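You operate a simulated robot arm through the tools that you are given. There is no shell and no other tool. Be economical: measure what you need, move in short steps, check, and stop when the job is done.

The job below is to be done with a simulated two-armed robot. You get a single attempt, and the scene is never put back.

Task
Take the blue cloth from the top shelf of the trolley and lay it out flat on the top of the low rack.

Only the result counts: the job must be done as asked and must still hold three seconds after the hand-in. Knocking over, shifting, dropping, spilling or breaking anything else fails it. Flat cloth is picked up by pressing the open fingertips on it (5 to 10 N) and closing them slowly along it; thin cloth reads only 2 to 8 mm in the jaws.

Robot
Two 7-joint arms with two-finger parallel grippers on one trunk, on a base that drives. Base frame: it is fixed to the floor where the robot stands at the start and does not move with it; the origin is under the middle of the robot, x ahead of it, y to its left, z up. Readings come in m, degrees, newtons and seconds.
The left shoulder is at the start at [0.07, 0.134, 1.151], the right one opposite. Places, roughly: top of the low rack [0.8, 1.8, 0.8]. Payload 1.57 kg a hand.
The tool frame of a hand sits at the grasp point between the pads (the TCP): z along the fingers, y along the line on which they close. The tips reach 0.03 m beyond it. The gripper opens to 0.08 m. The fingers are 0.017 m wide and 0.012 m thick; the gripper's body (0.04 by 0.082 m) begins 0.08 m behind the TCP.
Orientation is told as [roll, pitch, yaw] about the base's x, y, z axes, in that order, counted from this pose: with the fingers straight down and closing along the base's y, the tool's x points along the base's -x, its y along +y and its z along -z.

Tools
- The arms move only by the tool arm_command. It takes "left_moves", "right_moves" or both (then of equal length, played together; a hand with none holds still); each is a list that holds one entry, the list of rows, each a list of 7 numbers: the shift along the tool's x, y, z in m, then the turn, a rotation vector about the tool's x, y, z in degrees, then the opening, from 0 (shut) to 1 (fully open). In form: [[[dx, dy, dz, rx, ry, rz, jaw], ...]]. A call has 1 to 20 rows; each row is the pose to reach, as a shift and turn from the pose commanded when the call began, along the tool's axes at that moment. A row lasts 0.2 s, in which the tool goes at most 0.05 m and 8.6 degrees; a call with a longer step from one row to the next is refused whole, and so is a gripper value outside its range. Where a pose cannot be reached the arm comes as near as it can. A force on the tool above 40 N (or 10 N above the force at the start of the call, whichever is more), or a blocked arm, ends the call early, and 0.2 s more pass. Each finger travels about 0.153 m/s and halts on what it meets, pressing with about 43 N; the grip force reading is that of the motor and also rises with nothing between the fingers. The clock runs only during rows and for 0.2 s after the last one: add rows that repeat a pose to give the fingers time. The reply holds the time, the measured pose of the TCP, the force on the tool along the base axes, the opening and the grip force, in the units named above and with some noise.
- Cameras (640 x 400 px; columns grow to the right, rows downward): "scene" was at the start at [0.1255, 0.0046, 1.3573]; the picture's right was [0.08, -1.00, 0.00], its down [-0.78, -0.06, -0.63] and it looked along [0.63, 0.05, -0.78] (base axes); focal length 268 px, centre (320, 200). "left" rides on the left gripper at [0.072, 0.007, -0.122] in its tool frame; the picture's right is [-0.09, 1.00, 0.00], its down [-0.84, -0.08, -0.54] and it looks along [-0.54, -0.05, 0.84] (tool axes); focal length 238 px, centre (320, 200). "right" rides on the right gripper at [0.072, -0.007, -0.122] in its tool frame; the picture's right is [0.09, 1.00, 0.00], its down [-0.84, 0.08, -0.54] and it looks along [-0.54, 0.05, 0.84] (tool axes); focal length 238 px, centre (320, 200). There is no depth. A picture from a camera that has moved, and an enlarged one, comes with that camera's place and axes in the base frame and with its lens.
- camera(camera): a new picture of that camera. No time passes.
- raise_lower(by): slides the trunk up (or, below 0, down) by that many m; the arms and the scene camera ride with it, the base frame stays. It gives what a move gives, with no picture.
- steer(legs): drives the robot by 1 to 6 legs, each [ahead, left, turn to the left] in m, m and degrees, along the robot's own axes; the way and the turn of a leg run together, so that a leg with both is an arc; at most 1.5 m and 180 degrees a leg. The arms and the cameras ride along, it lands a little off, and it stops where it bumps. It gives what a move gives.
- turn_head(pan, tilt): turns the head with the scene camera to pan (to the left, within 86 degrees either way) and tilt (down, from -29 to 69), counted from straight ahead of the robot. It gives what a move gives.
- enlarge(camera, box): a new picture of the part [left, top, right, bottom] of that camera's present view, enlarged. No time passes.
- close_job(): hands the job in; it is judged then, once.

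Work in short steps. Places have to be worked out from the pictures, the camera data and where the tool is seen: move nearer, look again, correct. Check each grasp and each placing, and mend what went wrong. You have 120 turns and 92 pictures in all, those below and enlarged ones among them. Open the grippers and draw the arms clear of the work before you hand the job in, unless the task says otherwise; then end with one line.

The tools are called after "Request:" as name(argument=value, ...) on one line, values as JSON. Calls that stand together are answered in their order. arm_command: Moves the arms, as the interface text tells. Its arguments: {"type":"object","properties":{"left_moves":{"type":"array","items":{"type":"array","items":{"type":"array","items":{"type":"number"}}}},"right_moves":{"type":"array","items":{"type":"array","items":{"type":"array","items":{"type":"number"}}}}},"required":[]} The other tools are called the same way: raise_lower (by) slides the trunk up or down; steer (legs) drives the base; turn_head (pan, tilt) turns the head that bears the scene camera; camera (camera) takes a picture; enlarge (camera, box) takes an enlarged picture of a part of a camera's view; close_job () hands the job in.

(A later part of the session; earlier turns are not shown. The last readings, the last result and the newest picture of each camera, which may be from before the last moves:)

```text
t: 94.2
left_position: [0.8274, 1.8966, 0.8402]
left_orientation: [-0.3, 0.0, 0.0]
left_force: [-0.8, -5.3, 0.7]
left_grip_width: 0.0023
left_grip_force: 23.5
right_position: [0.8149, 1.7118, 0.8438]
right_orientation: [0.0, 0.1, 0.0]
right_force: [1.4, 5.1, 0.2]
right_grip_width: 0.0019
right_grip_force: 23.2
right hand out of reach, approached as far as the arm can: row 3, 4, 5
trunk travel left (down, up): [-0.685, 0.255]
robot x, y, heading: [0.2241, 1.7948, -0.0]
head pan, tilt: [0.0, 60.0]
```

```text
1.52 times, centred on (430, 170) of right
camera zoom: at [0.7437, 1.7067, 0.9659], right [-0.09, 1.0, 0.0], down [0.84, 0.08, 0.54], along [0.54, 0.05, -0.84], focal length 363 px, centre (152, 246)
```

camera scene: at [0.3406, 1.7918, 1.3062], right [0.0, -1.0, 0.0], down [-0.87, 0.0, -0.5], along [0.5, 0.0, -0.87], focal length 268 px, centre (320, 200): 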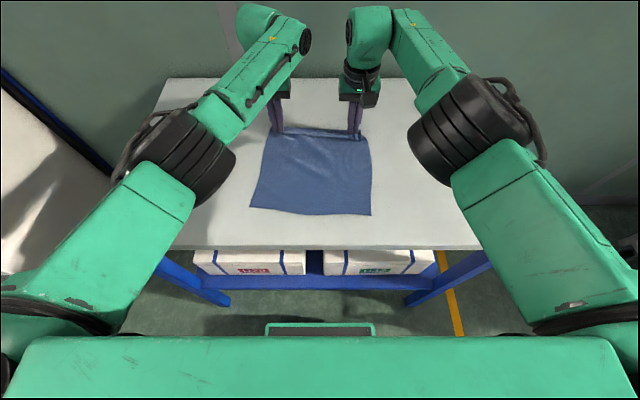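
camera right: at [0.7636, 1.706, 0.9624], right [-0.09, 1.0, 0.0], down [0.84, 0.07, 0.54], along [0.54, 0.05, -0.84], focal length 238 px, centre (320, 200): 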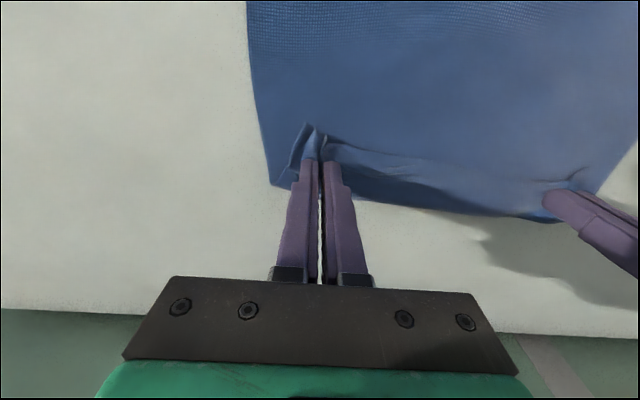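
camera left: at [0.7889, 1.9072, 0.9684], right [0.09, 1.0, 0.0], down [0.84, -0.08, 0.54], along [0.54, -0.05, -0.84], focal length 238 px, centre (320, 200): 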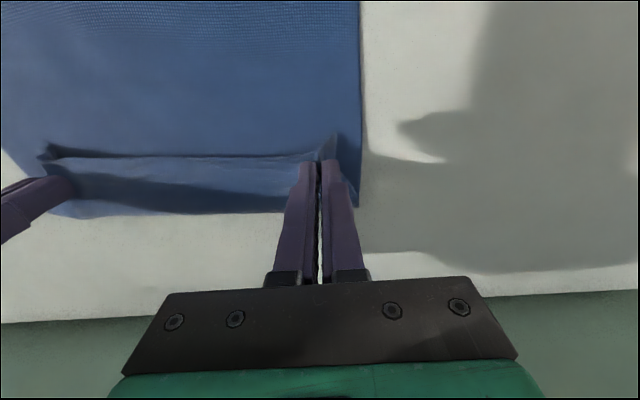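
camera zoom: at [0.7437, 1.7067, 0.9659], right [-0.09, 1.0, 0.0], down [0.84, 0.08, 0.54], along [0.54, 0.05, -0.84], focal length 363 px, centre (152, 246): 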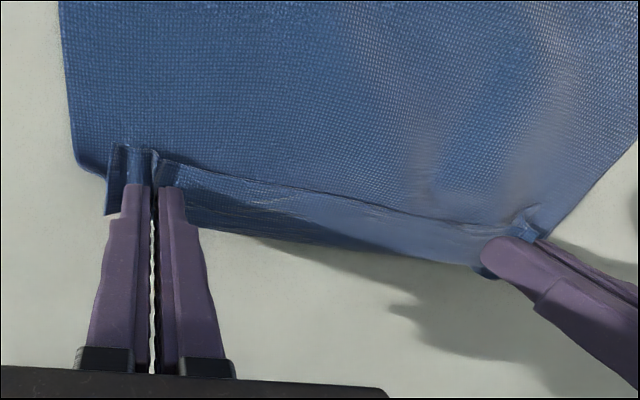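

The cloth is nearly flat, with a roughly 2 cm turned strip at the far edge. I'll drive forward 4 cm to pull it taut.

Request:
steer(legs=[[0.04, 0, 0]])

Request:
enlarge(camera="right", box=[220, 60, 640, 280])

Request:
enlarge(camera="scene", box=[220, 80, 420, 240])

```text
t: 95.1
left_position: [0.8667, 1.895, 0.8423]
left_orientation: [0.0, -0.2, 0.0]
left_force: [-1.5, -6.0, 0.1]
left_grip_width: 0.0023
left_grip_force: 24.0
right_position: [0.8539, 1.7109, 0.8459]
right_orientation: [0.0, 0.0, -0.1]
right_force: [0.6, 5.9, 0.3]
right_grip_width: 0.002
right_grip_force: 24.0
trunk travel left (down, up): [-0.685, 0.255]
robot x, y, heading: [0.2597, 1.7881, 0.3]
head pan, tilt: [0.0, 60.0]
```

```text
1.52 times, centred on (430, 170) of right
camera zoom: at [0.7817, 1.7046, 0.9674], right [-0.09, 1.0, 0.0], down [0.84, 0.08, 0.54], along [0.54, 0.05, -0.84], focal length 363 px, centre (152, 246)
```

zoom: 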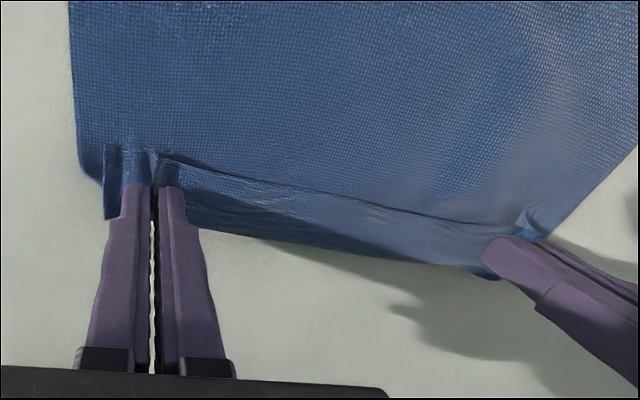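

```text
2.50 times, centred on (320, 160) of scene
camera zoom: at [0.3777, 1.7895, 1.3066], right [0.0, -1.0, 0.0], down [-0.86, 0.0, -0.5], along [0.5, 0.0, -0.86], focal length 670 px, centre (320, 300)
```

zoom: 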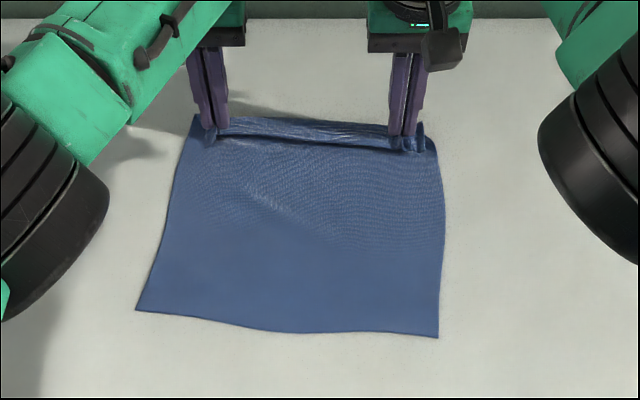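

Comparing with the earlier hanging view, the strip beyond the line is just the single-layer hem past the pinch points, so the cloth is unfolded and taut. I'll lower to the table, relax the tension, open slowly and lift straight up.

Request:
arm_command(left_moves=[[[0, -0.001, 0.002, 0, 0, 0, 0], [0, -0.002, 0.003, 0, 0, 0, 0], [0, -0.003, 0.003, 0, 0, 0, 0.04], [0, -0.003, 0.003, 0, 0, 0, 0.08], [0, -0.003, 0.003, 0, 0, 0, 0.14], [0, -0.003, 0.003, 0, 0, 0, 0.2], [0, -0.003, 0.003, 0, 0, 0, 0.26], [0, -0.003, 0.002, 0, 0, 0, 0.32], [0, -0.003, -0.01, 0, 0, 0, 0.32], [0, -0.003, -0.03, 0, 0, 0, 0.32], [0, -0.003, -0.06, 0, 0, 0, 0.32]]], right_moves=[[[0, 0.001, 0.003, 0, 0, 0, 0], [0, 0.002, 0.005, 0, 0, 0, 0], [0, 0.003, 0.006, 0, 0, 0, 0.04], [0, 0.003, 0.006, 0, 0, 0, 0.08], [0, 0.003, 0.006, 0, 0, 0, 0.14], [0, 0.003, 0.006, 0, 0, 0, 0.2], [0, 0.003, 0.006, 0, 0, 0, 0.26], [0, 0.003, 0.005, 0, 0, 0, 0.32], [0, 0.003, -0.01, 0, 0, 0, 0.32], [0, 0.003, -0.03, 0, 0, 0, 0.32], [0, 0.003, -0.06, 0, 0, 0, 0.32]]])

Request:
camera(camera="right")

Request:
camera(camera="left")

```text
t: 97.5
left_position: [0.8669, 1.8915, 0.9017]
left_orientation: [-0.1, 0.0, 0.1]
left_force: [0.0, -0.6, 0.2]
left_grip_width: 0.0256
left_grip_force: 0.0
right_position: [0.854, 1.7143, 0.9041]
right_orientation: [0.0, 0.0, -0.1]
right_force: [-0.2, -0.9, -0.6]
right_grip_width: 0.0257
right_grip_force: 0.1
trunk travel left (down, up): [-0.685, 0.255]
robot x, y, heading: [0.2623, 1.7916, 0.1]
head pan, tilt: [0.0, 60.0]
```

```text
42 pictures are left
camera right: at [0.782, 1.7074, 1.0263], right [-0.09, 1.0, 0.0], down [0.84, 0.08, 0.54], along [0.54, 0.05, -0.84], focal length 238 px, centre (320, 200)
```

right: 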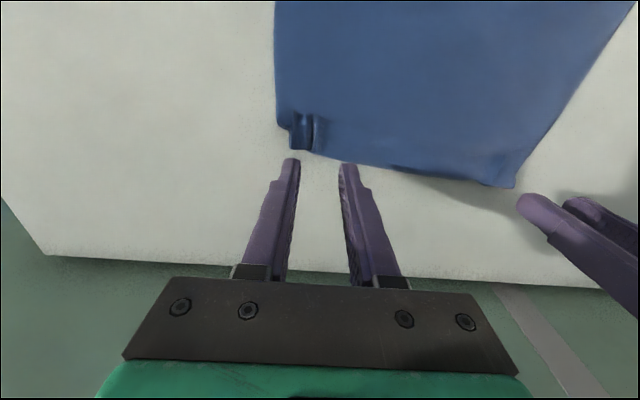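

```text
41 pictures are left
camera left: at [0.7939, 1.8996, 1.0243], right [0.09, 1.0, 0.0], down [0.84, -0.08, 0.54], along [0.54, -0.05, -0.84], focal length 238 px, centre (320, 200)
```

left: 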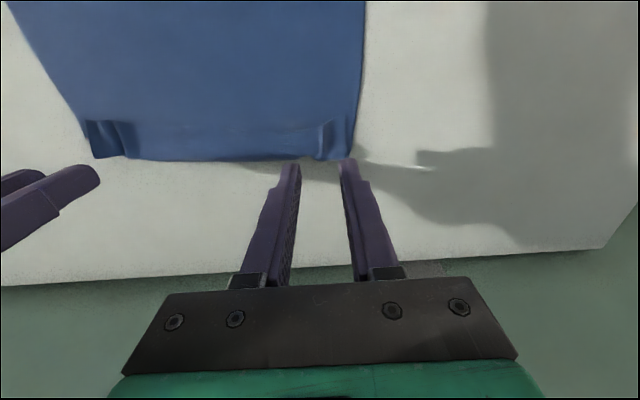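

Released; the cloth is flat except for small pleats at the pinch spots. I'll enlarge to inspect them.

Request:
enlarge(camera="right", box=[240, 60, 400, 170])

Request:
enlarge(camera="left", box=[240, 60, 400, 170])

```text
3.64 times, centred on (320, 115) of right
camera zoom: at [0.782, 1.7074, 1.0263], right [-0.09, 1.0, 0.0], down [0.84, 0.08, 0.54], along [0.54, 0.05, -0.84], focal length 867 px, centre (320, 509)
```

zoom: 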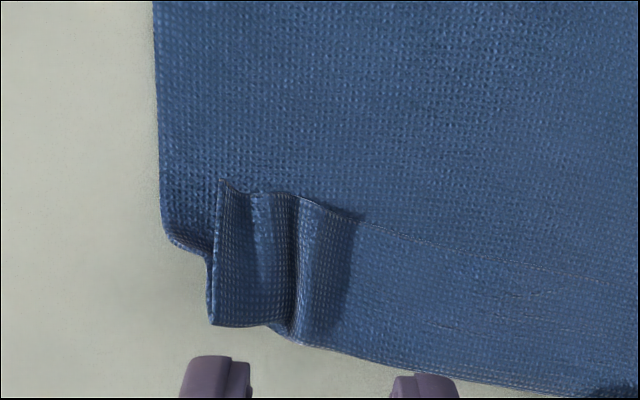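

```text
3.64 times, centred on (320, 115) of left
camera zoom: at [0.7939, 1.8996, 1.0243], right [0.09, 1.0, 0.0], down [0.84, -0.08, 0.54], along [0.54, -0.05, -0.84], focal length 867 px, centre (320, 509)
```

zoom: 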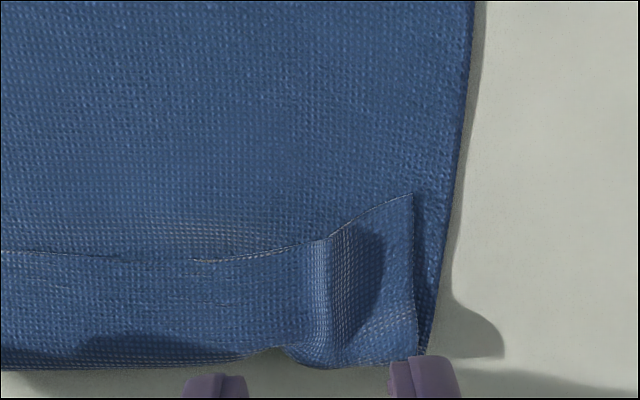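

The view shows the far 3 cm is folded over on top, because the clamped hem pointed forward. I'll first slide the whole cloth about 8 cm toward me by pressing fingertips on its body, so the far edge is in reach, then unroll the flap.

Request:
arm_command(left_moves=[[[0.03, -0.01, 0, 0, 0, 0, 0.4], [0.06, -0.02, 0, 0, 0, 0, 0.6], [0.09, -0.03, 0.01, 0, 0, 0, 0.6], [0.107, -0.03, 0.03, 0, 0, 0, 0.6], [0.107, -0.03, 0.055, 0, 0, 0, 0.6], [0.107, -0.03, 0.062, 0, 0, 0, 0.6]]], right_moves=[[[0.03, 0.01, 0, 0, 0, 0, 0.4], [0.06, 0.02, 0, 0, 0, 0, 0.6], [0.08, 0.026, 0.01, 0, 0, 0, 0.6], [0.094, 0.026, 0.03, 0, 0, 0, 0.6], [0.094, 0.026, 0.055, 0, 0, 0, 0.6], [0.094, 0.026, 0.064, 0, 0, 0, 0.6]]])

```text
t: 98.9
left_position: [0.7622, 1.8614, 0.839]
left_orientation: [-0.1, 0.0, -0.1]
left_force: [-0.9, -0.4, -0.3]
left_grip_width: 0.048
left_grip_force: 0.0
right_position: [0.7614, 1.7385, 0.8408]
right_orientation: [-0.1, 0.2, -0.1]
right_force: [-0.1, -0.5, 0.5]
right_grip_width: 0.0482
right_grip_force: 0.1
trunk travel left (down, up): [-0.685, 0.255]
robot x, y, heading: [0.2659, 1.7901, -0.1]
head pan, tilt: [0.0, 60.0]
```

No contact yet, so I'll step down a few millimetres.

Request:
arm_command(left_moves=[[[0, 0, 0.002, 0, 0, 0, 0.6], [0, 0, 0.003, 0, 0, 0, 0.6], [0, 0, 0.003, 0, 0, 0, 0.6]]], right_moves=[[[0, 0, 0.002, 0, 0, 0, 0.6], [0, 0, 0.004, 0, 0, 0, 0.6], [0, 0, 0.004, 0, 0, 0, 0.6]]])

```text
t: 99.7
left_position: [0.761, 1.8609, 0.8365]
left_orientation: [-0.1, 0.0, 0.0]
left_force: [0.0, 0.1, 0.6]
left_grip_width: 0.048
left_grip_force: 0.1
right_position: [0.7599, 1.7408, 0.8365]
right_orientation: [0.0, 0.2, -0.1]
right_force: [-0.4, -0.1, 0.4]
right_grip_width: 0.0481
right_grip_force: 0.0
trunk travel left (down, up): [-0.685, 0.255]
robot x, y, heading: [0.2629, 1.7897, -0.2]
head pan, tilt: [0.0, 60.0]
```

Still free, so a bit lower.

Request:
arm_command(left_moves=[[[0, 0, 0.001, 0, 0, 0, 0.6], [0, 0, 0.002, 0, 0, 0, 0.6], [0, 0, 0.002, 0, 0, 0, 0.6]]], right_moves=[[[0, 0, 0.001, 0, 0, 0, 0.6], [0, 0, 0.002, 0, 0, 0, 0.6], [0, 0, 0.002, 0, 0, 0, 0.6]]])

```text
t: 100.5
left_position: [0.7598, 1.8617, 0.8341]
left_orientation: [-0.1, 0.0, 0.0]
left_force: [1.2, -0.9, -0.3]
left_grip_width: 0.0481
left_grip_force: 0.1
right_position: [0.7614, 1.7392, 0.8351]
right_orientation: [0.0, 0.1, 0.0]
right_force: [-0.2, -0.1, 0.6]
right_grip_width: 0.0484
right_grip_force: 0.0
trunk travel left (down, up): [-0.685, 0.255]
robot x, y, heading: [0.2597, 1.7895, 0.0]
head pan, tilt: [0.0, 60.0]
```

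Still no force, so the table is nearer z 0.80. I'll go down in 1 mm rows; the move aborts itself if the force grows.

Request:
arm_command(left_moves=[[[0, 0, 0.001, 0, 0, 0, 0.6], [0, 0, 0.002, 0, 0, 0, 0.6], [0, 0, 0.003, 0, 0, 0, 0.6], [0, 0, 0.003, 0, 0, 0, 0.6]]], right_moves=[[[0, 0, 0.001, 0, 0, 0, 0.6], [0, 0, 0.002, 0, 0, 0, 0.6], [0, 0, 0.003, 0, 0, 0, 0.6], [0, 0, 0.003, 0, 0, 0, 0.6]]])

```text
t: 101.5
left_position: [0.7605, 1.8613, 0.8308]
left_orientation: [-0.1, -0.1, 0.0]
left_force: [-0.3, -0.3, 0.9]
left_grip_width: 0.048
left_grip_force: 0.0
right_position: [0.761, 1.74, 0.833]
right_orientation: [-0.1, 0.1, -0.1]
right_force: [-0.1, -0.3, -0.2]
right_grip_width: 0.0483
right_grip_force: 0.1
trunk travel left (down, up): [-0.685, 0.255]
robot x, y, heading: [0.2648, 1.7892, -0.2]
head pan, tilt: [0.0, 60.0]
```

Still free. I'll continue down 2 mm.

Request:
arm_command(left_moves=[[[0, 0, 0.001, 0, 0, 0, 0.6], [0, 0, 0.002, 0, 0, 0, 0.6], [0, 0, 0.002, 0, 0, 0, 0.6]]], right_moves=[[[0, 0, 0.001, 0, 0, 0, 0.6], [0, 0, 0.003, 0, 0, 0, 0.6], [0, 0, 0.003, 0, 0, 0, 0.6]]])

```text
t: 102.3
left_position: [0.7587, 1.8598, 0.8309]
left_orientation: [-0.1, -0.3, -0.1]
left_force: [2.3, -0.4, 12.1]
left_grip_width: 0.0479
left_grip_force: 0.0
right_position: [0.761, 1.7396, 0.8308]
right_orientation: [0.2, -0.3, -0.1]
right_force: [3.5, -0.9, 16.2]
right_grip_width: 0.0481
right_grip_force: 0.3
trunk travel left (down, up): [-0.685, 0.255]
robot x, y, heading: [0.2652, 1.7919, 0.0]
head pan, tilt: [0.0, 60.0]
```

Contact at z 0.831, with 12 and 16 N. I'll ease up a touch and drag the cloth 8 cm toward the robot.

Request:
arm_command(left_moves=[[[0.005, 0, -0.0003, 0, 0, 0, 0.6], [0.015, 0, -0.0003, 0, 0, 0, 0.6], [0.025, 0, -0.0003, 0, 0, 0, 0.6], [0.035, 0, -0.0003, 0, 0, 0, 0.6], [0.045, 0, -0.0003, 0, 0, 0, 0.6], [0.055, 0, -0.0003, 0, 0, 0, 0.6], [0.065, 0, -0.0003, 0, 0, 0, 0.6], [0.075, 0, -0.0003, 0, 0, 0, 0.6], [0.08, 0, -0.0003, 0, 0, 0, 0.6]]], right_moves=[[[0.005, 0, -0.0006, 0, 0, 0, 0.6], [0.015, 0, -0.0006, 0, 0, 0, 0.6], [0.025, 0, -0.0006, 0, 0, 0, 0.6], [0.035, 0, -0.0006, 0, 0, 0, 0.6], [0.045, 0, -0.0006, 0, 0, 0, 0.6], [0.055, 0, -0.0006, 0, 0, 0, 0.6], [0.065, 0, -0.0006, 0, 0, 0, 0.6], [0.075, 0, -0.0006, 0, 0, 0, 0.6], [0.08, 0, -0.0006, 0, 0, 0, 0.6]]])

Request:
camera(camera="scene")

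```text
t: 104.3
left_position: [0.6789, 1.8607, 0.8312]
left_orientation: [-0.1, -0.4, 0.0]
left_force: [3.3, -0.9, 18.7]
left_grip_width: 0.0479
left_grip_force: 0.0
right_position: [0.6785, 1.7405, 0.831]
right_orientation: [0.1, -0.3, 0.0]
right_force: [5.2, -0.3, 25.4]
right_grip_width: 0.048
right_grip_force: 0.1
trunk travel left (down, up): [-0.685, 0.255]
robot x, y, heading: [0.2657, 1.7928, 0.2]
head pan, tilt: [0.0, 60.0]
```

```text
38 pictures are left
camera scene: at [0.3765, 1.7895, 1.3069], right [0.0, -1.0, 0.0], down [-0.86, 0.0, -0.5], along [0.5, 0.0, -0.86], focal length 268 px, centre (320, 200)
```

scene: 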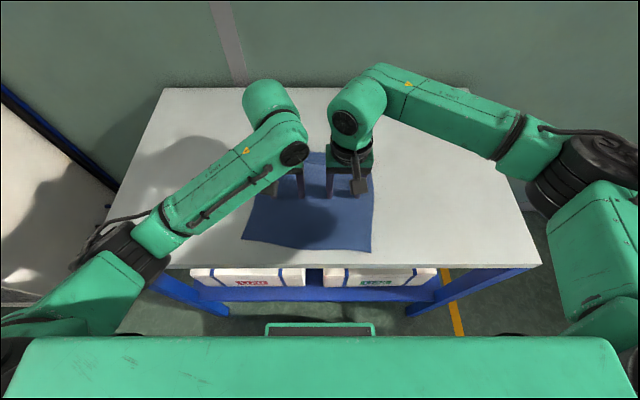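

The cloth moved in sync and its near edge is now at x 0.557. I'll keep the left hand pressing and move the right hand up and aside to see the flap.

Request:
arm_command(right_moves=[[[0, 0, -0.02, 0, 0, 0, 0.6], [0, -0.01, -0.05, 0, 0, 0, 0.4], [0, -0.02, -0.08, 0, 0, 0, 0.2], [0, -0.03, -0.1, 0, 0, 0, 0], [0, -0.03, -0.1, 0, 0, 0, 0]]])

Request:
camera(camera="right")

```text
t: 105.5
left_position: [0.6775, 1.861, 0.8317]
left_orientation: [0.0, -0.3, -0.1]
left_force: [-0.1, 2.0, 28.2]
left_grip_width: 0.0481
left_grip_force: 0.1
right_position: [0.6783, 1.7068, 0.9317]
right_orientation: [0.0, -0.1, 0.0]
right_force: [-0.6, 0.0, 0.1]
right_grip_width: 0.0001
right_grip_force: 21.3
trunk travel left (down, up): [-0.685, 0.255]
robot x, y, heading: [0.2663, 1.7904, -0.2]
head pan, tilt: [0.0, 60.0]
```

```text
37 pictures are left
camera right: at [0.606, 1.7016, 1.0521], right [-0.09, 1.0, 0.0], down [0.84, 0.08, 0.54], along [0.54, 0.05, -0.84], focal length 238 px, centre (320, 200)
```

right: 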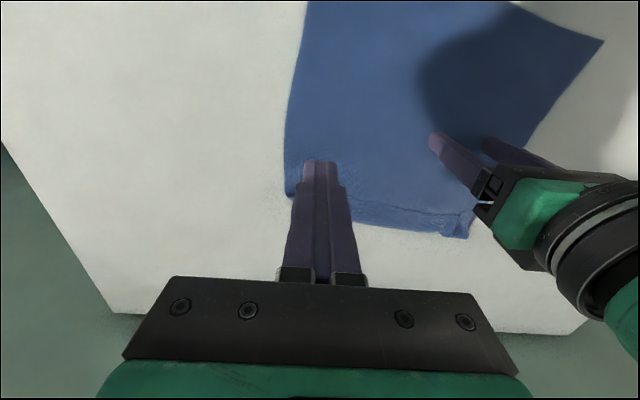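

The fold line is at x≈0.777 and the hem at about 0.75. With the left hand pinning the body, I'll set the right fingertips open on the flap.

Request:
arm_command(right_moves=[[[-0.03, 0.015, 0, 0, 0, 0, 0.3], [-0.06, 0.03, 0.02, 0, 0, 0, 0.6], [-0.08, 0.045, 0.05, 0, 0, 0, 0.75], [-0.08, 0.045, 0.08, 0, 0, 0, 0.75], [-0.08, 0.045, 0.095, 0, 0, 0, 0.75], [-0.08, 0.045, 0.0985, 0, 0, 0, 0.75]]])

Request:
camera(camera="right")

```text
t: 106.9
left_position: [0.6781, 1.8597, 0.8313]
left_orientation: [-0.1, -0.3, 0.0]
left_force: [3.6, 2.2, 28.0]
left_grip_width: 0.0479
left_grip_force: 0.1
right_position: [0.7604, 1.7547, 0.8318]
right_orientation: [0.1, -0.2, -0.2]
right_force: [0.5, -2.0, 8.2]
right_grip_width: 0.0604
right_grip_force: 0.1
trunk travel left (down, up): [-0.685, 0.255]
robot x, y, heading: [0.2654, 1.7893, 0.1]
head pan, tilt: [0.0, 60.0]
```

```text
36 pictures are left
camera right: at [0.688, 1.748, 0.953], right [-0.09, 1.0, 0.0], down [0.84, 0.07, 0.54], along [0.54, 0.05, -0.84], focal length 238 px, centre (320, 200)
```

right: 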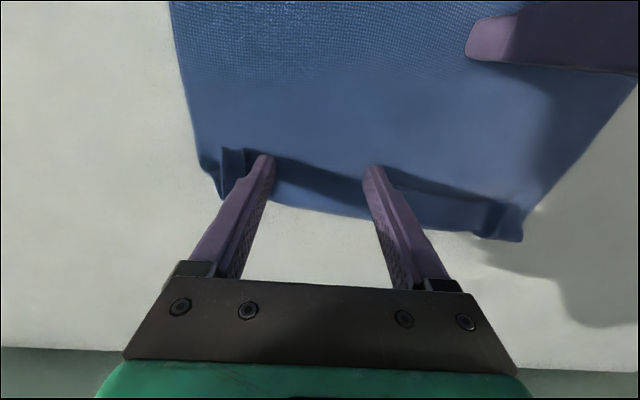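

There's 8 N on the flap. I'll drag the top layer forward 4.5 cm.

Request:
arm_command(right_moves=[[[-0.005, 0, 0, 0, 0, 0, 0.75], [-0.012, 0, 0, 0, 0, 0, 0.75], [-0.019, 0, 0, 0, 0, 0, 0.75], [-0.026, 0, 0, 0, 0, 0, 0.75], [-0.033, 0, 0, 0, 0, 0, 0.75], [-0.04, 0, 0, 0, 0, 0, 0.75], [-0.045, 0, 0, 0, 0, 0, 0.75]]])

Request:
camera(camera="right")

```text
t: 108.5
left_position: [0.6778, 1.8611, 0.8308]
left_orientation: [-0.1, -0.4, 0.0]
left_force: [4.4, 1.7, 28.1]
left_grip_width: 0.0481
left_grip_force: 0.2
right_position: [0.8044, 1.7553, 0.8316]
right_orientation: [0.1, -0.2, -0.1]
right_force: [-2.9, 1.1, 4.6]
right_grip_width: 0.0598
right_grip_force: 0.1
trunk travel left (down, up): [-0.685, 0.255]
robot x, y, heading: [0.2647, 1.7892, -0.1]
head pan, tilt: [0.0, 60.0]
```

```text
35 pictures are left
camera right: at [0.7318, 1.7492, 0.9533], right [-0.09, 1.0, 0.0], down [0.84, 0.08, 0.54], along [0.54, 0.05, -0.84], focal length 238 px, centre (320, 200)
```

right: 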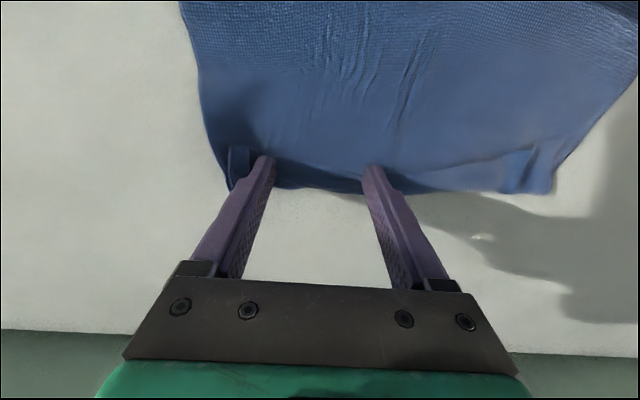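

The flap looks narrower in the middle. I'll lift the right hand and inspect.

Request:
arm_command(right_moves=[[[0, 0, -0.02, 0, 0, 0, 0.75], [0.02, 0, -0.05, 0, 0, 0, 0.6], [0.05, 0, -0.07, 0, 0, 0, 0.4], [0.05, 0, -0.07, 0, 0, 0, 0.4]]])

Request:
enlarge(camera="right", box=[200, 50, 600, 270])

```text
t: 109.5
left_position: [0.6784, 1.8616, 0.8317]
left_orientation: [-0.1, -0.3, 0.1]
left_force: [2.0, 1.6, 32.8]
left_grip_width: 0.0481
left_grip_force: 0.0
right_position: [0.7552, 1.7535, 0.9044]
right_orientation: [0.0, -0.2, -0.1]
right_force: [-0.1, 0.5, -0.7]
right_grip_width: 0.032
right_grip_force: 0.0
trunk travel left (down, up): [-0.685, 0.255]
robot x, y, heading: [0.2648, 1.7934, 0.1]
head pan, tilt: [0.0, 60.0]
```

```text
1.60 times, centred on (400, 160) of right
camera zoom: at [0.6819, 1.7474, 1.025], right [-0.09, 1.0, 0.0], down [0.84, 0.07, 0.54], along [0.54, 0.05, -0.84], focal length 381 px, centre (192, 264)
```

zoom: 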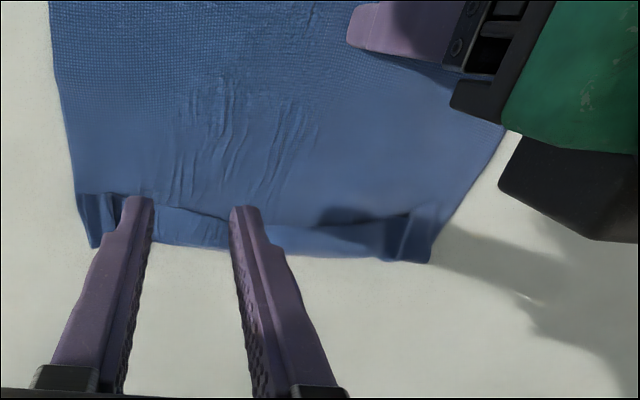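

Dragging only stretches the body, since the layers stick together. Better: regrasp the near corners, lift so the flap unfolds by gravity, and lay it while pulling toward me, so the held hem points the right way. I'll lift the hands and back off 6 cm.

Request:
arm_command(left_moves=[[[0, 0, -0.02, 0, 0, 0, 0.6], [0.02, 0.0, -0.05, 0, 0, 0, 0.5], [0.05, 0.01, -0.08, 0, 0, 0, 0.4], [0.06, 0.02, -0.09, 0, 0, 0, 0.3], [0.06, 0.035, -0.09, 0, 0, 0, 0.27]]], right_moves=[[[0.02, 0, 0, 0, 0, 0, 0.4], [0.05, -0.01, 0, 0, 0, 0, 0.4], [0.08, -0.02, 0, 0, 0, 0, 0.3], [0.11, -0.03, -0.015, 0, 0, 0, 0.3], [0.135, -0.04, -0.015, 0, 0, 0, 0.27]]])

Request:
steer(legs=[[-0.06, 0, 0]])

Request:
camera(camera="left")

Request:
camera(camera="right")

```text
t: 110.7
left_position: [0.6211, 1.8951, 0.9205]
left_orientation: [0.0, 0.1, 0.0]
left_force: [0.2, -0.1, 0.2]
left_grip_width: 0.0216
left_grip_force: 0.1
right_position: [0.6201, 1.7149, 0.9173]
right_orientation: [0.0, 0.0, -0.2]
right_force: [-0.1, -0.2, -0.3]
right_grip_width: 0.0216
right_grip_force: 0.0
trunk travel left (down, up): [-0.685, 0.255]
robot x, y, heading: [0.2648, 1.7883, 0.0]
head pan, tilt: [0.0, 60.0]
```

```text
t: 111.6
left_position: [0.5618, 1.8958, 0.92]
left_orientation: [-0.2, 0.0, 0.0]
left_force: [-0.5, 0.0, 0.4]
left_grip_width: 0.0217
left_grip_force: 0.0
right_position: [0.5613, 1.7163, 0.9154]
right_orientation: [0.0, 0.2, -0.1]
right_force: [0.2, -0.4, -0.6]
right_grip_width: 0.0218
right_grip_force: 0.2
trunk travel left (down, up): [-0.685, 0.255]
robot x, y, heading: [0.2043, 1.7932, -0.2]
head pan, tilt: [0.0, 60.0]
```

```text
33 pictures are left
camera left: at [0.489, 1.9043, 1.0417], right [0.09, 1.0, 0.0], down [0.84, -0.08, 0.54], along [0.54, -0.05, -0.84], focal length 238 px, centre (320, 200)
```

left: 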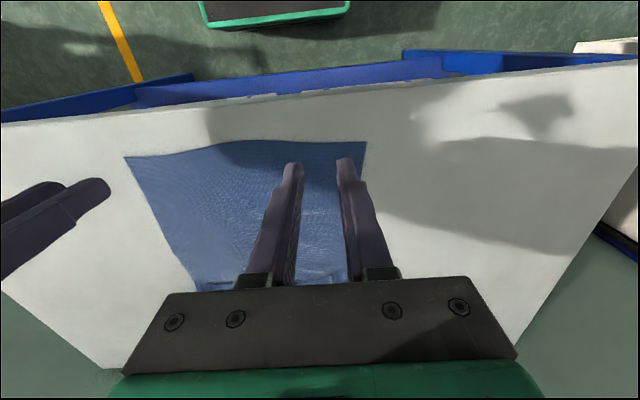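

```text
32 pictures are left
camera right: at [0.4898, 1.7094, 1.0373], right [-0.09, 1.0, 0.0], down [0.84, 0.08, 0.54], along [0.54, 0.05, -0.84], focal length 238 px, centre (320, 200)
```

right: 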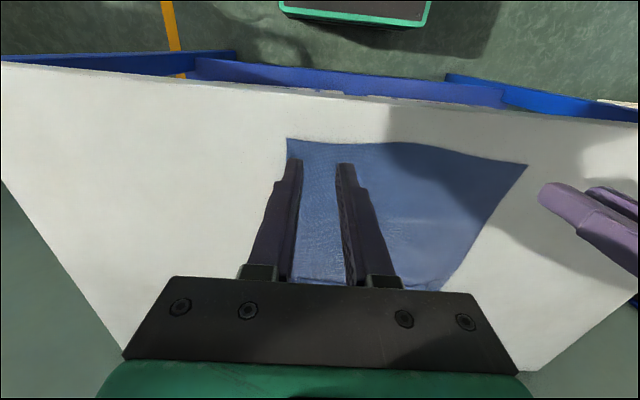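

The near corners are at about (0.576, 1.945) and (0.570, 1.683). I'll move the narrow-opened fingertips just inside them and go down to about 3 mm above contact.

Request:
arm_command(left_moves=[[[-0.012, 0.011, 0.02, 0, 0, 0, 0.27], [-0.023, 0.022, 0.04, 0, 0, 0, 0.27], [-0.023, 0.022, 0.065, 0, 0, 0, 0.27], [-0.023, 0.022, 0.085, 0, 0, 0, 0.27], [-0.023, 0.022, 0.085, 0, 0, 0, 0.27]]], right_moves=[[[-0.011, -0.003, 0.02, 0, 0, 0, 0.27], [-0.021, -0.006, 0.04, 0, 0, 0, 0.27], [-0.021, -0.006, 0.06, 0, 0, 0, 0.27], [-0.021, -0.006, 0.08, 0, 0, 0, 0.27], [-0.021, -0.006, 0.08, 0, 0, 0, 0.27]]])

Request:
enlarge(camera="left", box=[220, 100, 420, 225])

Request:
enlarge(camera="right", box=[220, 100, 420, 225])

```text
t: 112.8
left_position: [0.5848, 1.9187, 0.8366]
left_orientation: [-0.1, -0.1, 0.1]
left_force: [0.1, 0.4, 0.9]
left_grip_width: 0.0215
left_grip_force: 0.0
right_position: [0.5817, 1.7098, 0.8359]
right_orientation: [0.1, 0.1, -0.1]
right_force: [0.7, 0.2, 0.6]
right_grip_width: 0.0216
right_grip_force: 0.1
trunk travel left (down, up): [-0.685, 0.255]
robot x, y, heading: [0.2069, 1.7875, -0.0]
head pan, tilt: [0.0, 60.0]
```

```text
3.20 times, centred on (320, 162) of left
camera zoom: at [0.5111, 1.9263, 0.9581], right [0.09, 1.0, 0.0], down [0.84, -0.08, 0.54], along [0.54, -0.05, -0.84], focal length 763 px, centre (320, 320)
```

zoom: 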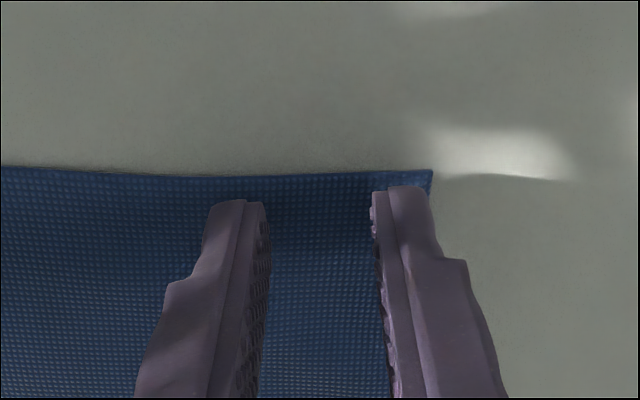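

```text
3.20 times, centred on (320, 162) of right
camera zoom: at [0.5091, 1.7035, 0.9581], right [-0.09, 1.0, 0.0], down [0.84, 0.08, 0.54], along [0.54, 0.05, -0.84], focal length 763 px, centre (320, 320)
```

zoom: 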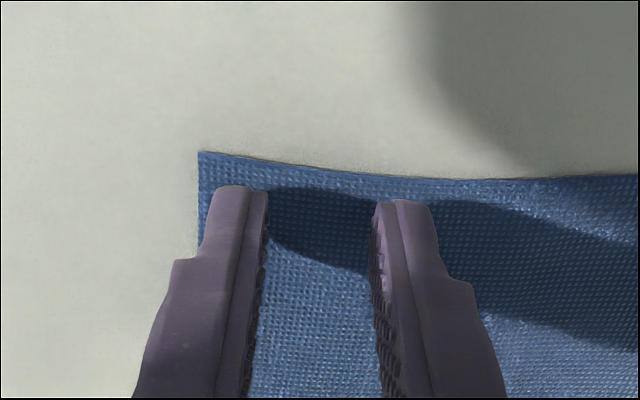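

Placement at both corners is excellent. I'll go down to contact.

Request:
arm_command(left_moves=[[[0, -0.002, 0.003, 0, 0, 0, 0.27], [0, -0.002, 0.005, 0, 0, 0, 0.27], [0, -0.002, 0.005, 0, 0, 0, 0.27]]], right_moves=[[[0, 0, 0.003, 0, 0, 0, 0.27], [0, 0, 0.005, 0, 0, 0, 0.27], [0, 0, 0.005, 0, 0, 0, 0.27]]])

```text
t: 113.6
left_position: [0.5839, 1.9151, 0.8325]
left_orientation: [-0.1, -0.1, 0.0]
left_force: [0.5, -0.6, 5.2]
left_grip_width: 0.0218
left_grip_force: 0.0
right_position: [0.582, 1.7099, 0.8311]
right_orientation: [0.0, 0.0, -0.2]
right_force: [-0.4, 0.3, 0.8]
right_grip_width: 0.0216
right_grip_force: 0.0
trunk travel left (down, up): [-0.685, 0.255]
robot x, y, heading: [0.2066, 1.7911, -0.3]
head pan, tilt: [0.0, 60.0]
```

Left is at 5 N and right just short, so I'll fine-tune.

Request:
arm_command(left_moves=[[[0, 0, 0.0003, 0, 0, 0, 0.27], [0, 0, 0.0003, 0, 0, 0, 0.27]]], right_moves=[[[0, 0, 0.001, 0, 0, 0, 0.27], [0, 0, 0.001, 0, 0, 0, 0.27]]])

```text
t: 114.2
left_position: [0.5834, 1.9158, 0.8306]
left_orientation: [-0.1, -0.2, 0.0]
left_force: [0.5, -0.7, 10.0]
left_grip_width: 0.0216
left_grip_force: 0.1
right_position: [0.58, 1.7089, 0.8313]
right_orientation: [0.1, 0.0, -0.1]
right_force: [1.7, 0.8, 3.9]
right_grip_width: 0.0217
right_grip_force: 0.2
trunk travel left (down, up): [-0.685, 0.255]
robot x, y, heading: [0.2033, 1.79, -0.1]
head pan, tilt: [0.0, 60.0]
```

Right needs slightly more. Then I'll close both slowly.

Request:
arm_command(left_moves=[[[0, 0, 0, 0, 0, 0, 0.27], [0, 0, 0, 0, 0, 0, 0.24], [0, 0, 0, 0, 0, 0, 0.21], [0, 0, 0, 0, 0, 0, 0.18], [0, 0, 0, 0, 0, 0, 0.15], [0, 0, 0, 0, 0, 0, 0.12], [0, 0, 0, 0, 0, 0, 0.09], [0, 0, 0, 0, 0, 0, 0.06], [0, 0, 0, 0, 0, 0, 0.03], [0, 0, 0, 0, 0, 0, 0], [0, 0, 0, 0, 0, 0, 0], [0, 0, 0, 0, 0, 0, 0]]], right_moves=[[[0, 0, 0.0006, 0, 0, 0, 0.27], [0, 0, 0.0006, 0, 0, 0, 0.24], [0, 0, 0.0006, 0, 0, 0, 0.21], [0, 0, 0.0006, 0, 0, 0, 0.18], [0, 0, 0.0006, 0, 0, 0, 0.15], [0, 0, 0.0006, 0, 0, 0, 0.12], [0, 0, 0.0006, 0, 0, 0, 0.09], [0, 0, 0.0006, 0, 0, 0, 0.06], [0, 0, 0.0006, 0, 0, 0, 0.03], [0, 0, 0.0006, 0, 0, 0, 0], [0, 0, 0.0006, 0, 0, 0, 0], [0, 0, 0.0006, 0, 0, 0, 0]]])

```text
t: 116.8
left_position: [0.5827, 1.9164, 0.8325]
left_orientation: [0.0, -0.2, 0.1]
left_force: [0.1, -0.9, 9.7]
left_grip_width: 0.002
left_grip_force: 24.1
right_position: [0.5805, 1.7096, 0.8306]
right_orientation: [0.0, -0.1, -0.1]
right_force: [-0.4, 1.2, 13.5]
right_grip_width: 0.0
right_grip_force: 21.0
trunk travel left (down, up): [-0.685, 0.255]
robot x, y, heading: [0.206, 1.7911, -0.1]
head pan, tilt: [0.0, 60.0]
```

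The left holds at 2.0 mm but the right missed again. I'll lift the right, reopen it and look.

Request:
arm_command(right_moves=[[[0, 0, -0.008, 0, 0, 0, 0], [0, 0, -0.008, 0, 0, 0, 0.2], [0, 0, -0.008, 0, 0, 0, 0.36], [0, 0, -0.008, 0, 0, 0, 0.36]]])

Request:
enlarge(camera="right", box=[220, 100, 420, 225])

```text
t: 117.8
left_position: [0.5824, 1.9162, 0.8308]
left_orientation: [-0.1, -0.1, 0.0]
left_force: [-2.2, 1.1, 15.2]
left_grip_width: 0.0022
left_grip_force: 24.6
right_position: [0.5798, 1.7094, 0.8385]
right_orientation: [0.0, 0.0, -0.1]
right_force: [0.0, 1.2, 0.4]
right_grip_width: 0.0286
right_grip_force: 0.0
trunk travel left (down, up): [-0.685, 0.255]
robot x, y, heading: [0.2066, 1.7937, -0.2]
head pan, tilt: [0.0, 60.0]
```

```text
3.20 times, centred on (320, 162) of right
camera zoom: at [0.508, 1.703, 0.9599], right [-0.09, 1.0, 0.0], down [0.84, 0.07, 0.54], along [0.54, 0.05, -0.84], focal length 763 px, centre (320, 320)
```

zoom: 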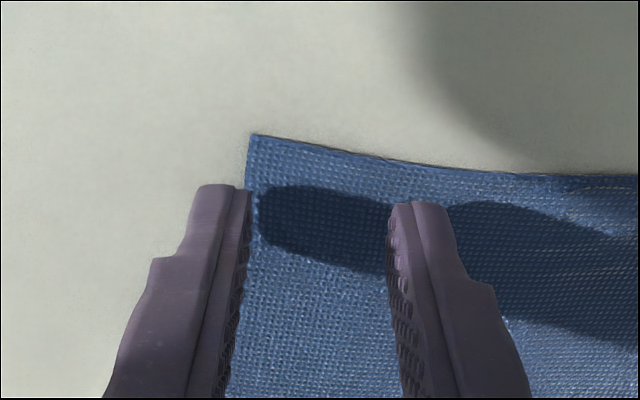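

The corner slid inward about 1 cm. I'll shift the right hand 17 mm in and set down with more pressure this time.

Request:
arm_command(right_moves=[[[-0.003, 0.017, 0, 0, 0, 0, 0.36], [-0.003, 0.017, 0.005, 0, 0, 0, 0.36], [-0.003, 0.017, 0.008, 0, 0, 0, 0.36], [-0.003, 0.017, 0.008, 0, 0, 0, 0.36]]])

```text
t: 118.8
left_position: [0.5814, 1.9159, 0.8312]
left_orientation: [-0.1, -0.2, 0.0]
left_force: [1.8, -0.3, 4.6]
left_grip_width: 0.0021
left_grip_force: 23.2
right_position: [0.582, 1.7258, 0.8314]
right_orientation: [0.1, -0.3, -0.2]
right_force: [0.1, -5.3, 25.0]
right_grip_width: 0.0289
right_grip_force: 0.0
trunk travel left (down, up): [-0.685, 0.255]
robot x, y, heading: [0.2033, 1.7906, -0.2]
head pan, tilt: [0.0, 60.0]
```

The right is at 25 N, so I'll ease it a little and close slowly.

Request:
arm_command(right_moves=[[[0, 0, -0.0012, 0, 0, 0, 0.36], [0, 0, -0.0012, 0, 0, 0, 0.34], [0, 0, -0.0012, 0, 0, 0, 0.31], [0, 0, -0.0012, 0, 0, 0, 0.28], [0, 0, -0.0012, 0, 0, 0, 0.25], [0, 0, -0.0012, 0, 0, 0, 0.22], [0, 0, -0.0012, 0, 0, 0, 0.19], [0, 0, -0.0012, 0, 0, 0, 0.16], [0, 0, -0.0012, 0, 0, 0, 0.13], [0, 0, -0.0012, 0, 0, 0, 0.1], [0, 0, -0.0012, 0, 0, 0, 0.07], [0, 0, -0.0012, 0, 0, 0, 0.04], [0, 0, -0.0012, 0, 0, 0, 0], [0, 0, -0.0012, 0, 0, 0, 0], [0, 0, -0.0012, 0, 0, 0, 0]]])

```text
t: 122.0
left_position: [0.5816, 1.9156, 0.8317]
left_orientation: [-0.2, -0.2, 0.1]
left_force: [-0.4, -2.5, 5.0]
left_grip_width: 0.0021
left_grip_force: 23.6
right_position: [0.5828, 1.7263, 0.832]
right_orientation: [0.2, -0.1, -0.2]
right_force: [1.4, -1.2, 19.4]
right_grip_width: 0.0017
right_grip_force: 23.2
trunk travel left (down, up): [-0.685, 0.255]
robot x, y, heading: [0.2057, 1.7935, -0.3]
head pan, tilt: [0.0, 60.0]
```

Both corners are held now (2.1 and 1.7 mm). I'll lift with the trunk and arms until the cloth hangs free.

Request:
arm_command(left_moves=[[[0, 0, -0.02, 0, 0, 0, 0], [0, 0, -0.045, 0, 0, 0, 0], [0, 0, -0.07, 0, 0, 0, 0]]], right_moves=[[[0, 0, -0.02, 0, 0, 0, 0], [0, 0, -0.045, 0, 0, 0, 0], [0, 0, -0.07, 0, 0, 0, 0]]])

Request:
raise_lower(by=0.25)

Request:
camera(camera="scene")

```text
t: 122.8
left_position: [0.5838, 1.9161, 0.9004]
left_orientation: [-0.1, -0.1, 0.0]
left_force: [-0.5, -2.6, 0.7]
left_grip_width: 0.0024
left_grip_force: 23.7
right_position: [0.5842, 1.7261, 0.9017]
right_orientation: [0.0, 0.2, -0.1]
right_force: [-0.1, 3.1, 0.3]
right_grip_width: 0.0011
right_grip_force: 23.1
trunk travel left (down, up): [-0.685, 0.255]
robot x, y, heading: [0.2015, 1.7917, 0.0]
head pan, tilt: [0.0, 60.0]
```

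```text
t: 125.4
left_position: [0.584, 1.9162, 1.1509]
left_orientation: [-0.1, -0.1, 0.0]
left_force: [0.4, -1.0, -0.7]
left_grip_width: 0.0023
left_grip_force: 23.7
right_position: [0.5841, 1.7252, 1.1525]
right_orientation: [0.1, 0.1, -0.1]
right_force: [-0.1, 2.1, -0.1]
right_grip_width: 0.0014
right_grip_force: 23.2
trunk travel left (down, up): [-0.935, 0.005]
robot x, y, heading: [0.2003, 1.7921, -0.1]
head pan, tilt: [0.0, 60.0]
```

```text
28 pictures are left
camera scene: at [0.3209, 1.7896, 1.5562], right [0.0, -1.0, 0.0], down [-0.87, 0.0, -0.5], along [0.5, 0.0, -0.87], focal length 268 px, centre (320, 200)
```

scene: 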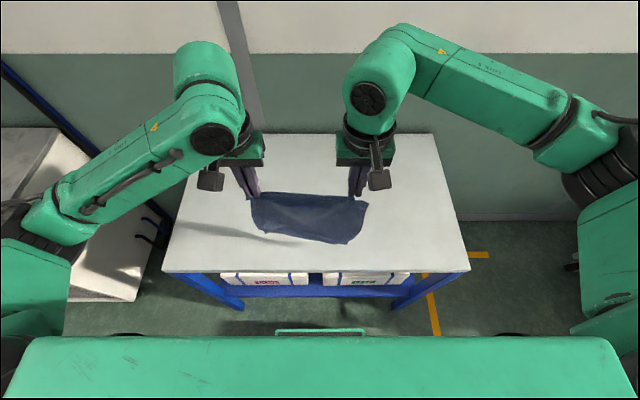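

The cloth hangs from both hands. I'll drive forward to base x≈0.265 and extend the hands as far over the rack as they go.

Request:
steer(legs=[[0.065, 0, 0]])

Request:
arm_command(left_moves=[[[-0.03, 0, 0, 0, 0, 0, 0], [-0.06, 0, 0, 0, 0, 0, 0], [-0.09, 0, 0, 0, 0, 0, 0], [-0.12, 0, 0, 0, 0, 0, 0], [-0.15, 0, 0, 0, 0, 0, 0], [-0.18, 0, 0, 0, 0, 0, 0], [-0.205, 0, 0, 0, 0, 0, 0], [-0.205, 0, 0, 0, 0, 0, 0], [-0.205, 0, 0, 0, 0, 0, 0], [-0.205, 0, 0, 0, 0, 0, 0]]], right_moves=[[[-0.03, 0, 0, 0, 0, 0, 0], [-0.06, 0, 0, 0, 0, 0, 0], [-0.09, 0, 0, 0, 0, 0, 0], [-0.12, 0, 0, 0, 0, 0, 0], [-0.15, 0, 0, 0, 0, 0, 0], [-0.18, 0, 0, 0, 0, 0, 0], [-0.205, 0, 0, 0, 0, 0, 0], [-0.205, 0, 0, 0, 0, 0, 0], [-0.205, 0, 0, 0, 0, 0, 0], [-0.205, 0, 0, 0, 0, 0, 0]]])

Request:
enlarge(camera="scene", box=[220, 60, 420, 220])

```text
t: 126.4
left_position: [0.6396, 1.9152, 1.1541]
left_orientation: [-0.1, -0.5, -0.1]
left_force: [0.0, -1.9, -0.4]
left_grip_width: 0.002
left_grip_force: 23.5
right_position: [0.6396, 1.7265, 1.1549]
right_orientation: [0.0, -0.5, -0.1]
right_force: [-0.2, 1.4, -0.5]
right_grip_width: 0.001
right_grip_force: 23.1
trunk travel left (down, up): [-0.935, 0.005]
robot x, y, heading: [0.2685, 1.796, -0.2]
head pan, tilt: [0.0, 60.0]
```

```text
t: 128.6
left_position: [0.8545, 1.916, 1.1533]
left_orientation: [-0.1, 0.0, -0.1]
left_force: [0.3, -0.2, -0.2]
left_grip_width: 0.0019
left_grip_force: 23.8
right_position: [0.8539, 1.7265, 1.152]
right_orientation: [0.0, 0.1, -0.1]
right_force: [-0.4, 2.3, -0.3]
right_grip_width: 0.0012
right_grip_force: 23.3
trunk travel left (down, up): [-0.935, 0.005]
robot x, y, heading: [0.2649, 1.7942, -0.2]
head pan, tilt: [0.0, 60.0]
```

```text
2.50 times, centred on (320, 140) of scene
camera zoom: at [0.3868, 1.7897, 1.5562], right [0.0, -1.0, 0.0], down [-0.87, 0.0, -0.5], along [0.5, 0.0, -0.87], focal length 670 px, centre (320, 350)
```

zoom: 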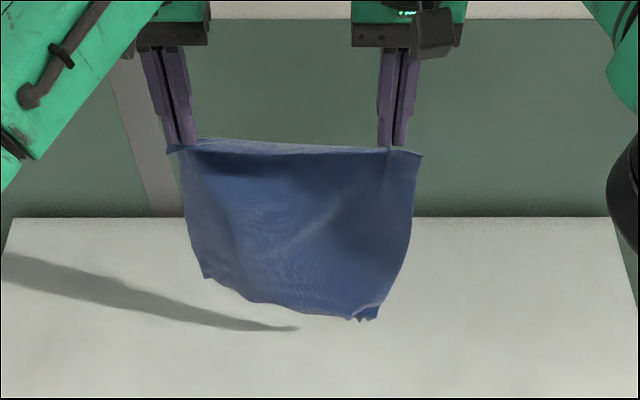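

The bottom edge hangs unevenly (the left lower part looks curled), so I'll give the cloth a few shakes to open it.

Request:
arm_command(left_moves=[[[0.045, 0, 0, 0, 0, 0, 0], [0.0, 0, 0, 0, 0, 0, 0], [0.045, 0, -0.02, 0, 0, 0, 0], [0.0, 0, 0, 0, 0, 0, 0], [0.045, 0, -0.02, 0, 0, 0, 0], [0.0, 0, 0, 0, 0, 0, 0], [0.0, 0, 0, 0, 0, 0, 0], [0.0, 0, 0, 0, 0, 0, 0], [0.0, 0, 0, 0, 0, 0, 0], [0.0, 0, 0, 0, 0, 0, 0], [0.0, 0, 0, 0, 0, 0, 0]]], right_moves=[[[0.045, 0, 0, 0, 0, 0, 0], [0.0, 0, 0, 0, 0, 0, 0], [0.045, 0, -0.02, 0, 0, 0, 0], [0.0, 0, 0, 0, 0, 0, 0], [0.045, 0, -0.02, 0, 0, 0, 0], [0.0, 0, 0, 0, 0, 0, 0], [0.0, 0, 0, 0, 0, 0, 0], [0.0, 0, 0, 0, 0, 0, 0], [0.0, 0, 0, 0, 0, 0, 0], [0.0, 0, 0, 0, 0, 0, 0], [0.0, 0, 0, 0, 0, 0, 0]]])

Request:
enlarge(camera="scene", box=[220, 60, 420, 220])

```text
t: 131.0
left_position: [0.854, 1.9164, 1.1519]
left_orientation: [-0.2, -0.1, -0.1]
left_force: [-0.6, -3.8, 0.5]
left_grip_width: 0.0021
left_grip_force: 23.7
right_position: [0.8535, 1.7249, 1.1528]
right_orientation: [0.1, 0.0, -0.2]
right_force: [-0.1, 4.9, 0.3]
right_grip_width: 0.001
right_grip_force: 23.5
trunk travel left (down, up): [-0.935, 0.005]
robot x, y, heading: [0.2704, 1.7887, 0.0]
head pan, tilt: [0.0, 60.0]
```

```text
2.50 times, centred on (320, 140) of scene
camera zoom: at [0.3851, 1.7892, 1.5563], right [0.0, -1.0, 0.0], down [-0.87, 0.0, -0.5], along [0.5, 0.0, -0.87], focal length 670 px, centre (320, 350)
```

zoom: 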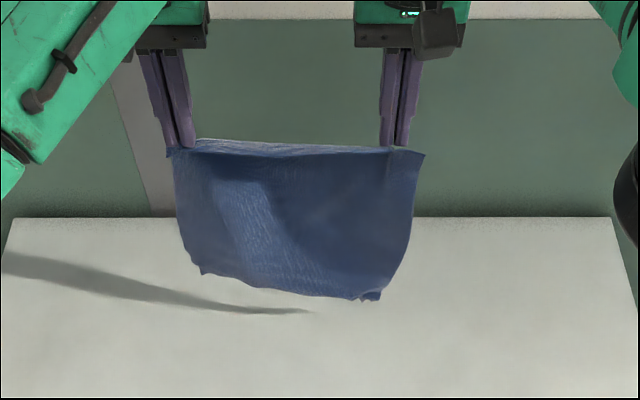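

I can't see whether the lower hem is fully open, so I'll now lay it with a continuous pull toward me, so the bottom trails away onto the rack, and inspect it as it comes down.

Request:
arm_command(left_moves=[[[0.01, 0, 0.012, 0, 0, 0, 0], [0.02, 0, 0.025, 0, 0, 0, 0], [0.03, 0, 0.038, 0, 0, 0, 0], [0.045, 0, 0.05, 0, 0, 0, 0], [0.062, 0, 0.06, 0, 0, 0, 0], [0.08, 0, 0.067, 0, 0, 0, 0], [0.098, 0, 0.076, 0, 0, 0, 0], [0.115, 0, 0.087, 0, 0, 0, 0], [0.132, 0, 0.1, 0, 0, 0, 0]]], right_moves=[[[0.01, 0, 0.012, 0, 0, 0, 0], [0.02, 0, 0.025, 0, 0, 0, 0], [0.03, 0, 0.038, 0, 0, 0, 0], [0.045, 0, 0.05, 0, 0, 0, 0], [0.062, 0, 0.06, 0, 0, 0, 0], [0.08, 0, 0.067, 0, 0, 0, 0], [0.098, 0, 0.076, 0, 0, 0, 0], [0.115, 0, 0.087, 0, 0, 0, 0], [0.132, 0, 0.1, 0, 0, 0, 0]]])

Request:
enlarge(camera="scene", box=[220, 80, 420, 240])

```text
t: 133.0
left_position: [0.7205, 1.9164, 1.0504]
left_orientation: [-0.2, -0.2, -0.2]
left_force: [-0.2, -2.5, 0.2]
left_grip_width: 0.0022
left_grip_force: 23.8
right_position: [0.7212, 1.7265, 1.054]
right_orientation: [0.1, 0.0, -0.1]
right_force: [-0.3, 2.4, -0.3]
right_grip_width: 0.0012
right_grip_force: 23.3
trunk travel left (down, up): [-0.935, 0.005]
robot x, y, heading: [0.2676, 1.792, -0.0]
head pan, tilt: [0.0, 60.0]
```

```text
2.50 times, centred on (320, 160) of scene
camera zoom: at [0.3843, 1.7894, 1.5564], right [0.0, -1.0, 0.0], down [-0.87, 0.0, -0.5], along [0.5, 0.0, -0.87], focal length 670 px, centre (320, 300)
```

zoom: 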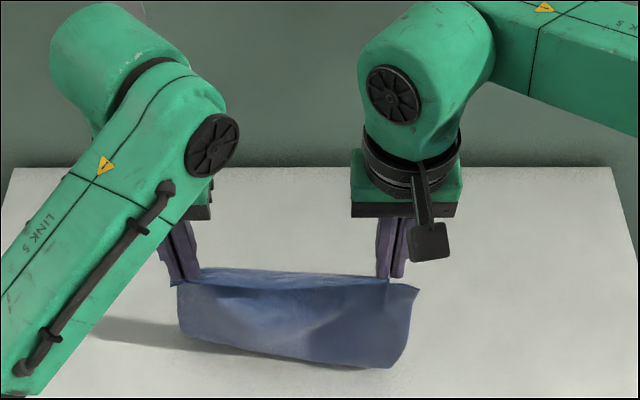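

The bottom touches with no strip curling forward, so the rest trails behind as intended. I'll continue pulling back and down.

Request:
arm_command(left_moves=[[[0.018, 0, 0.008, 0, 0, 0, 0], [0.036, 0, 0.02, 0, 0, 0, 0], [0.052, 0, 0.035, 0, 0, 0, 0], [0.066, 0, 0.052, 0, 0, 0, 0], [0.078, 0, 0.07, 0, 0, 0, 0], [0.088, 0, 0.09, 0, 0, 0, 0], [0.096, 0, 0.11, 0, 0, 0, 0]]], right_moves=[[[0.018, 0, 0.01, 0, 0, 0, 0], [0.036, 0, 0.022, 0, 0, 0, 0], [0.052, 0, 0.038, 0, 0, 0, 0], [0.066, 0, 0.055, 0, 0, 0, 0], [0.078, 0, 0.073, 0, 0, 0, 0], [0.088, 0, 0.093, 0, 0, 0, 0], [0.096, 0, 0.113, 0, 0, 0, 0]]])

Request:
camera(camera="scene")

Request:
camera(camera="right")

```text
t: 134.6
left_position: [0.6262, 1.9166, 0.9408]
left_orientation: [0.0, -0.2, -0.1]
left_force: [-0.3, -2.8, -0.2]
left_grip_width: 0.002
left_grip_force: 23.7
right_position: [0.6264, 1.7266, 0.9377]
right_orientation: [0.1, 0.1, -0.2]
right_force: [0.6, 1.4, 0.9]
right_grip_width: 0.0009
right_grip_force: 23.5
trunk travel left (down, up): [-0.935, 0.005]
robot x, y, heading: [0.2704, 1.7909, -0.1]
head pan, tilt: [0.0, 60.0]
```

```text
24 pictures are left
camera scene: at [0.3853, 1.7895, 1.5563], right [0.0, -1.0, 0.0], down [-0.87, 0.0, -0.5], along [0.5, 0.0, -0.87], focal length 268 px, centre (320, 200)
```

scene: 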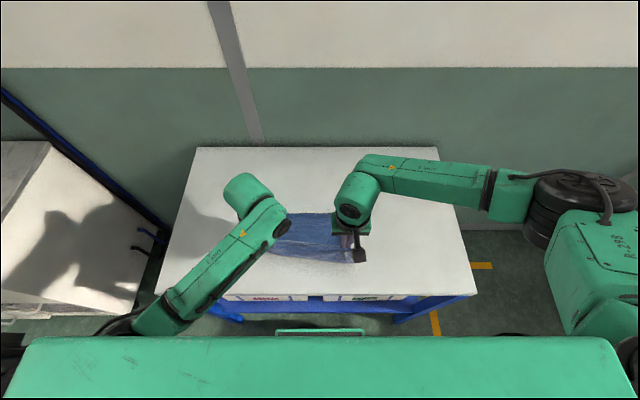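

```text
23 pictures are left
camera right: at [0.5536, 1.7203, 1.0599], right [-0.09, 1.0, 0.0], down [0.84, 0.07, 0.54], along [0.54, 0.05, -0.84], focal length 238 px, centre (320, 200)
```

right: 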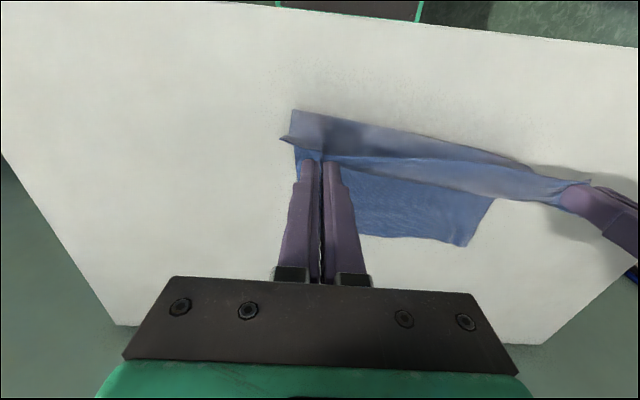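

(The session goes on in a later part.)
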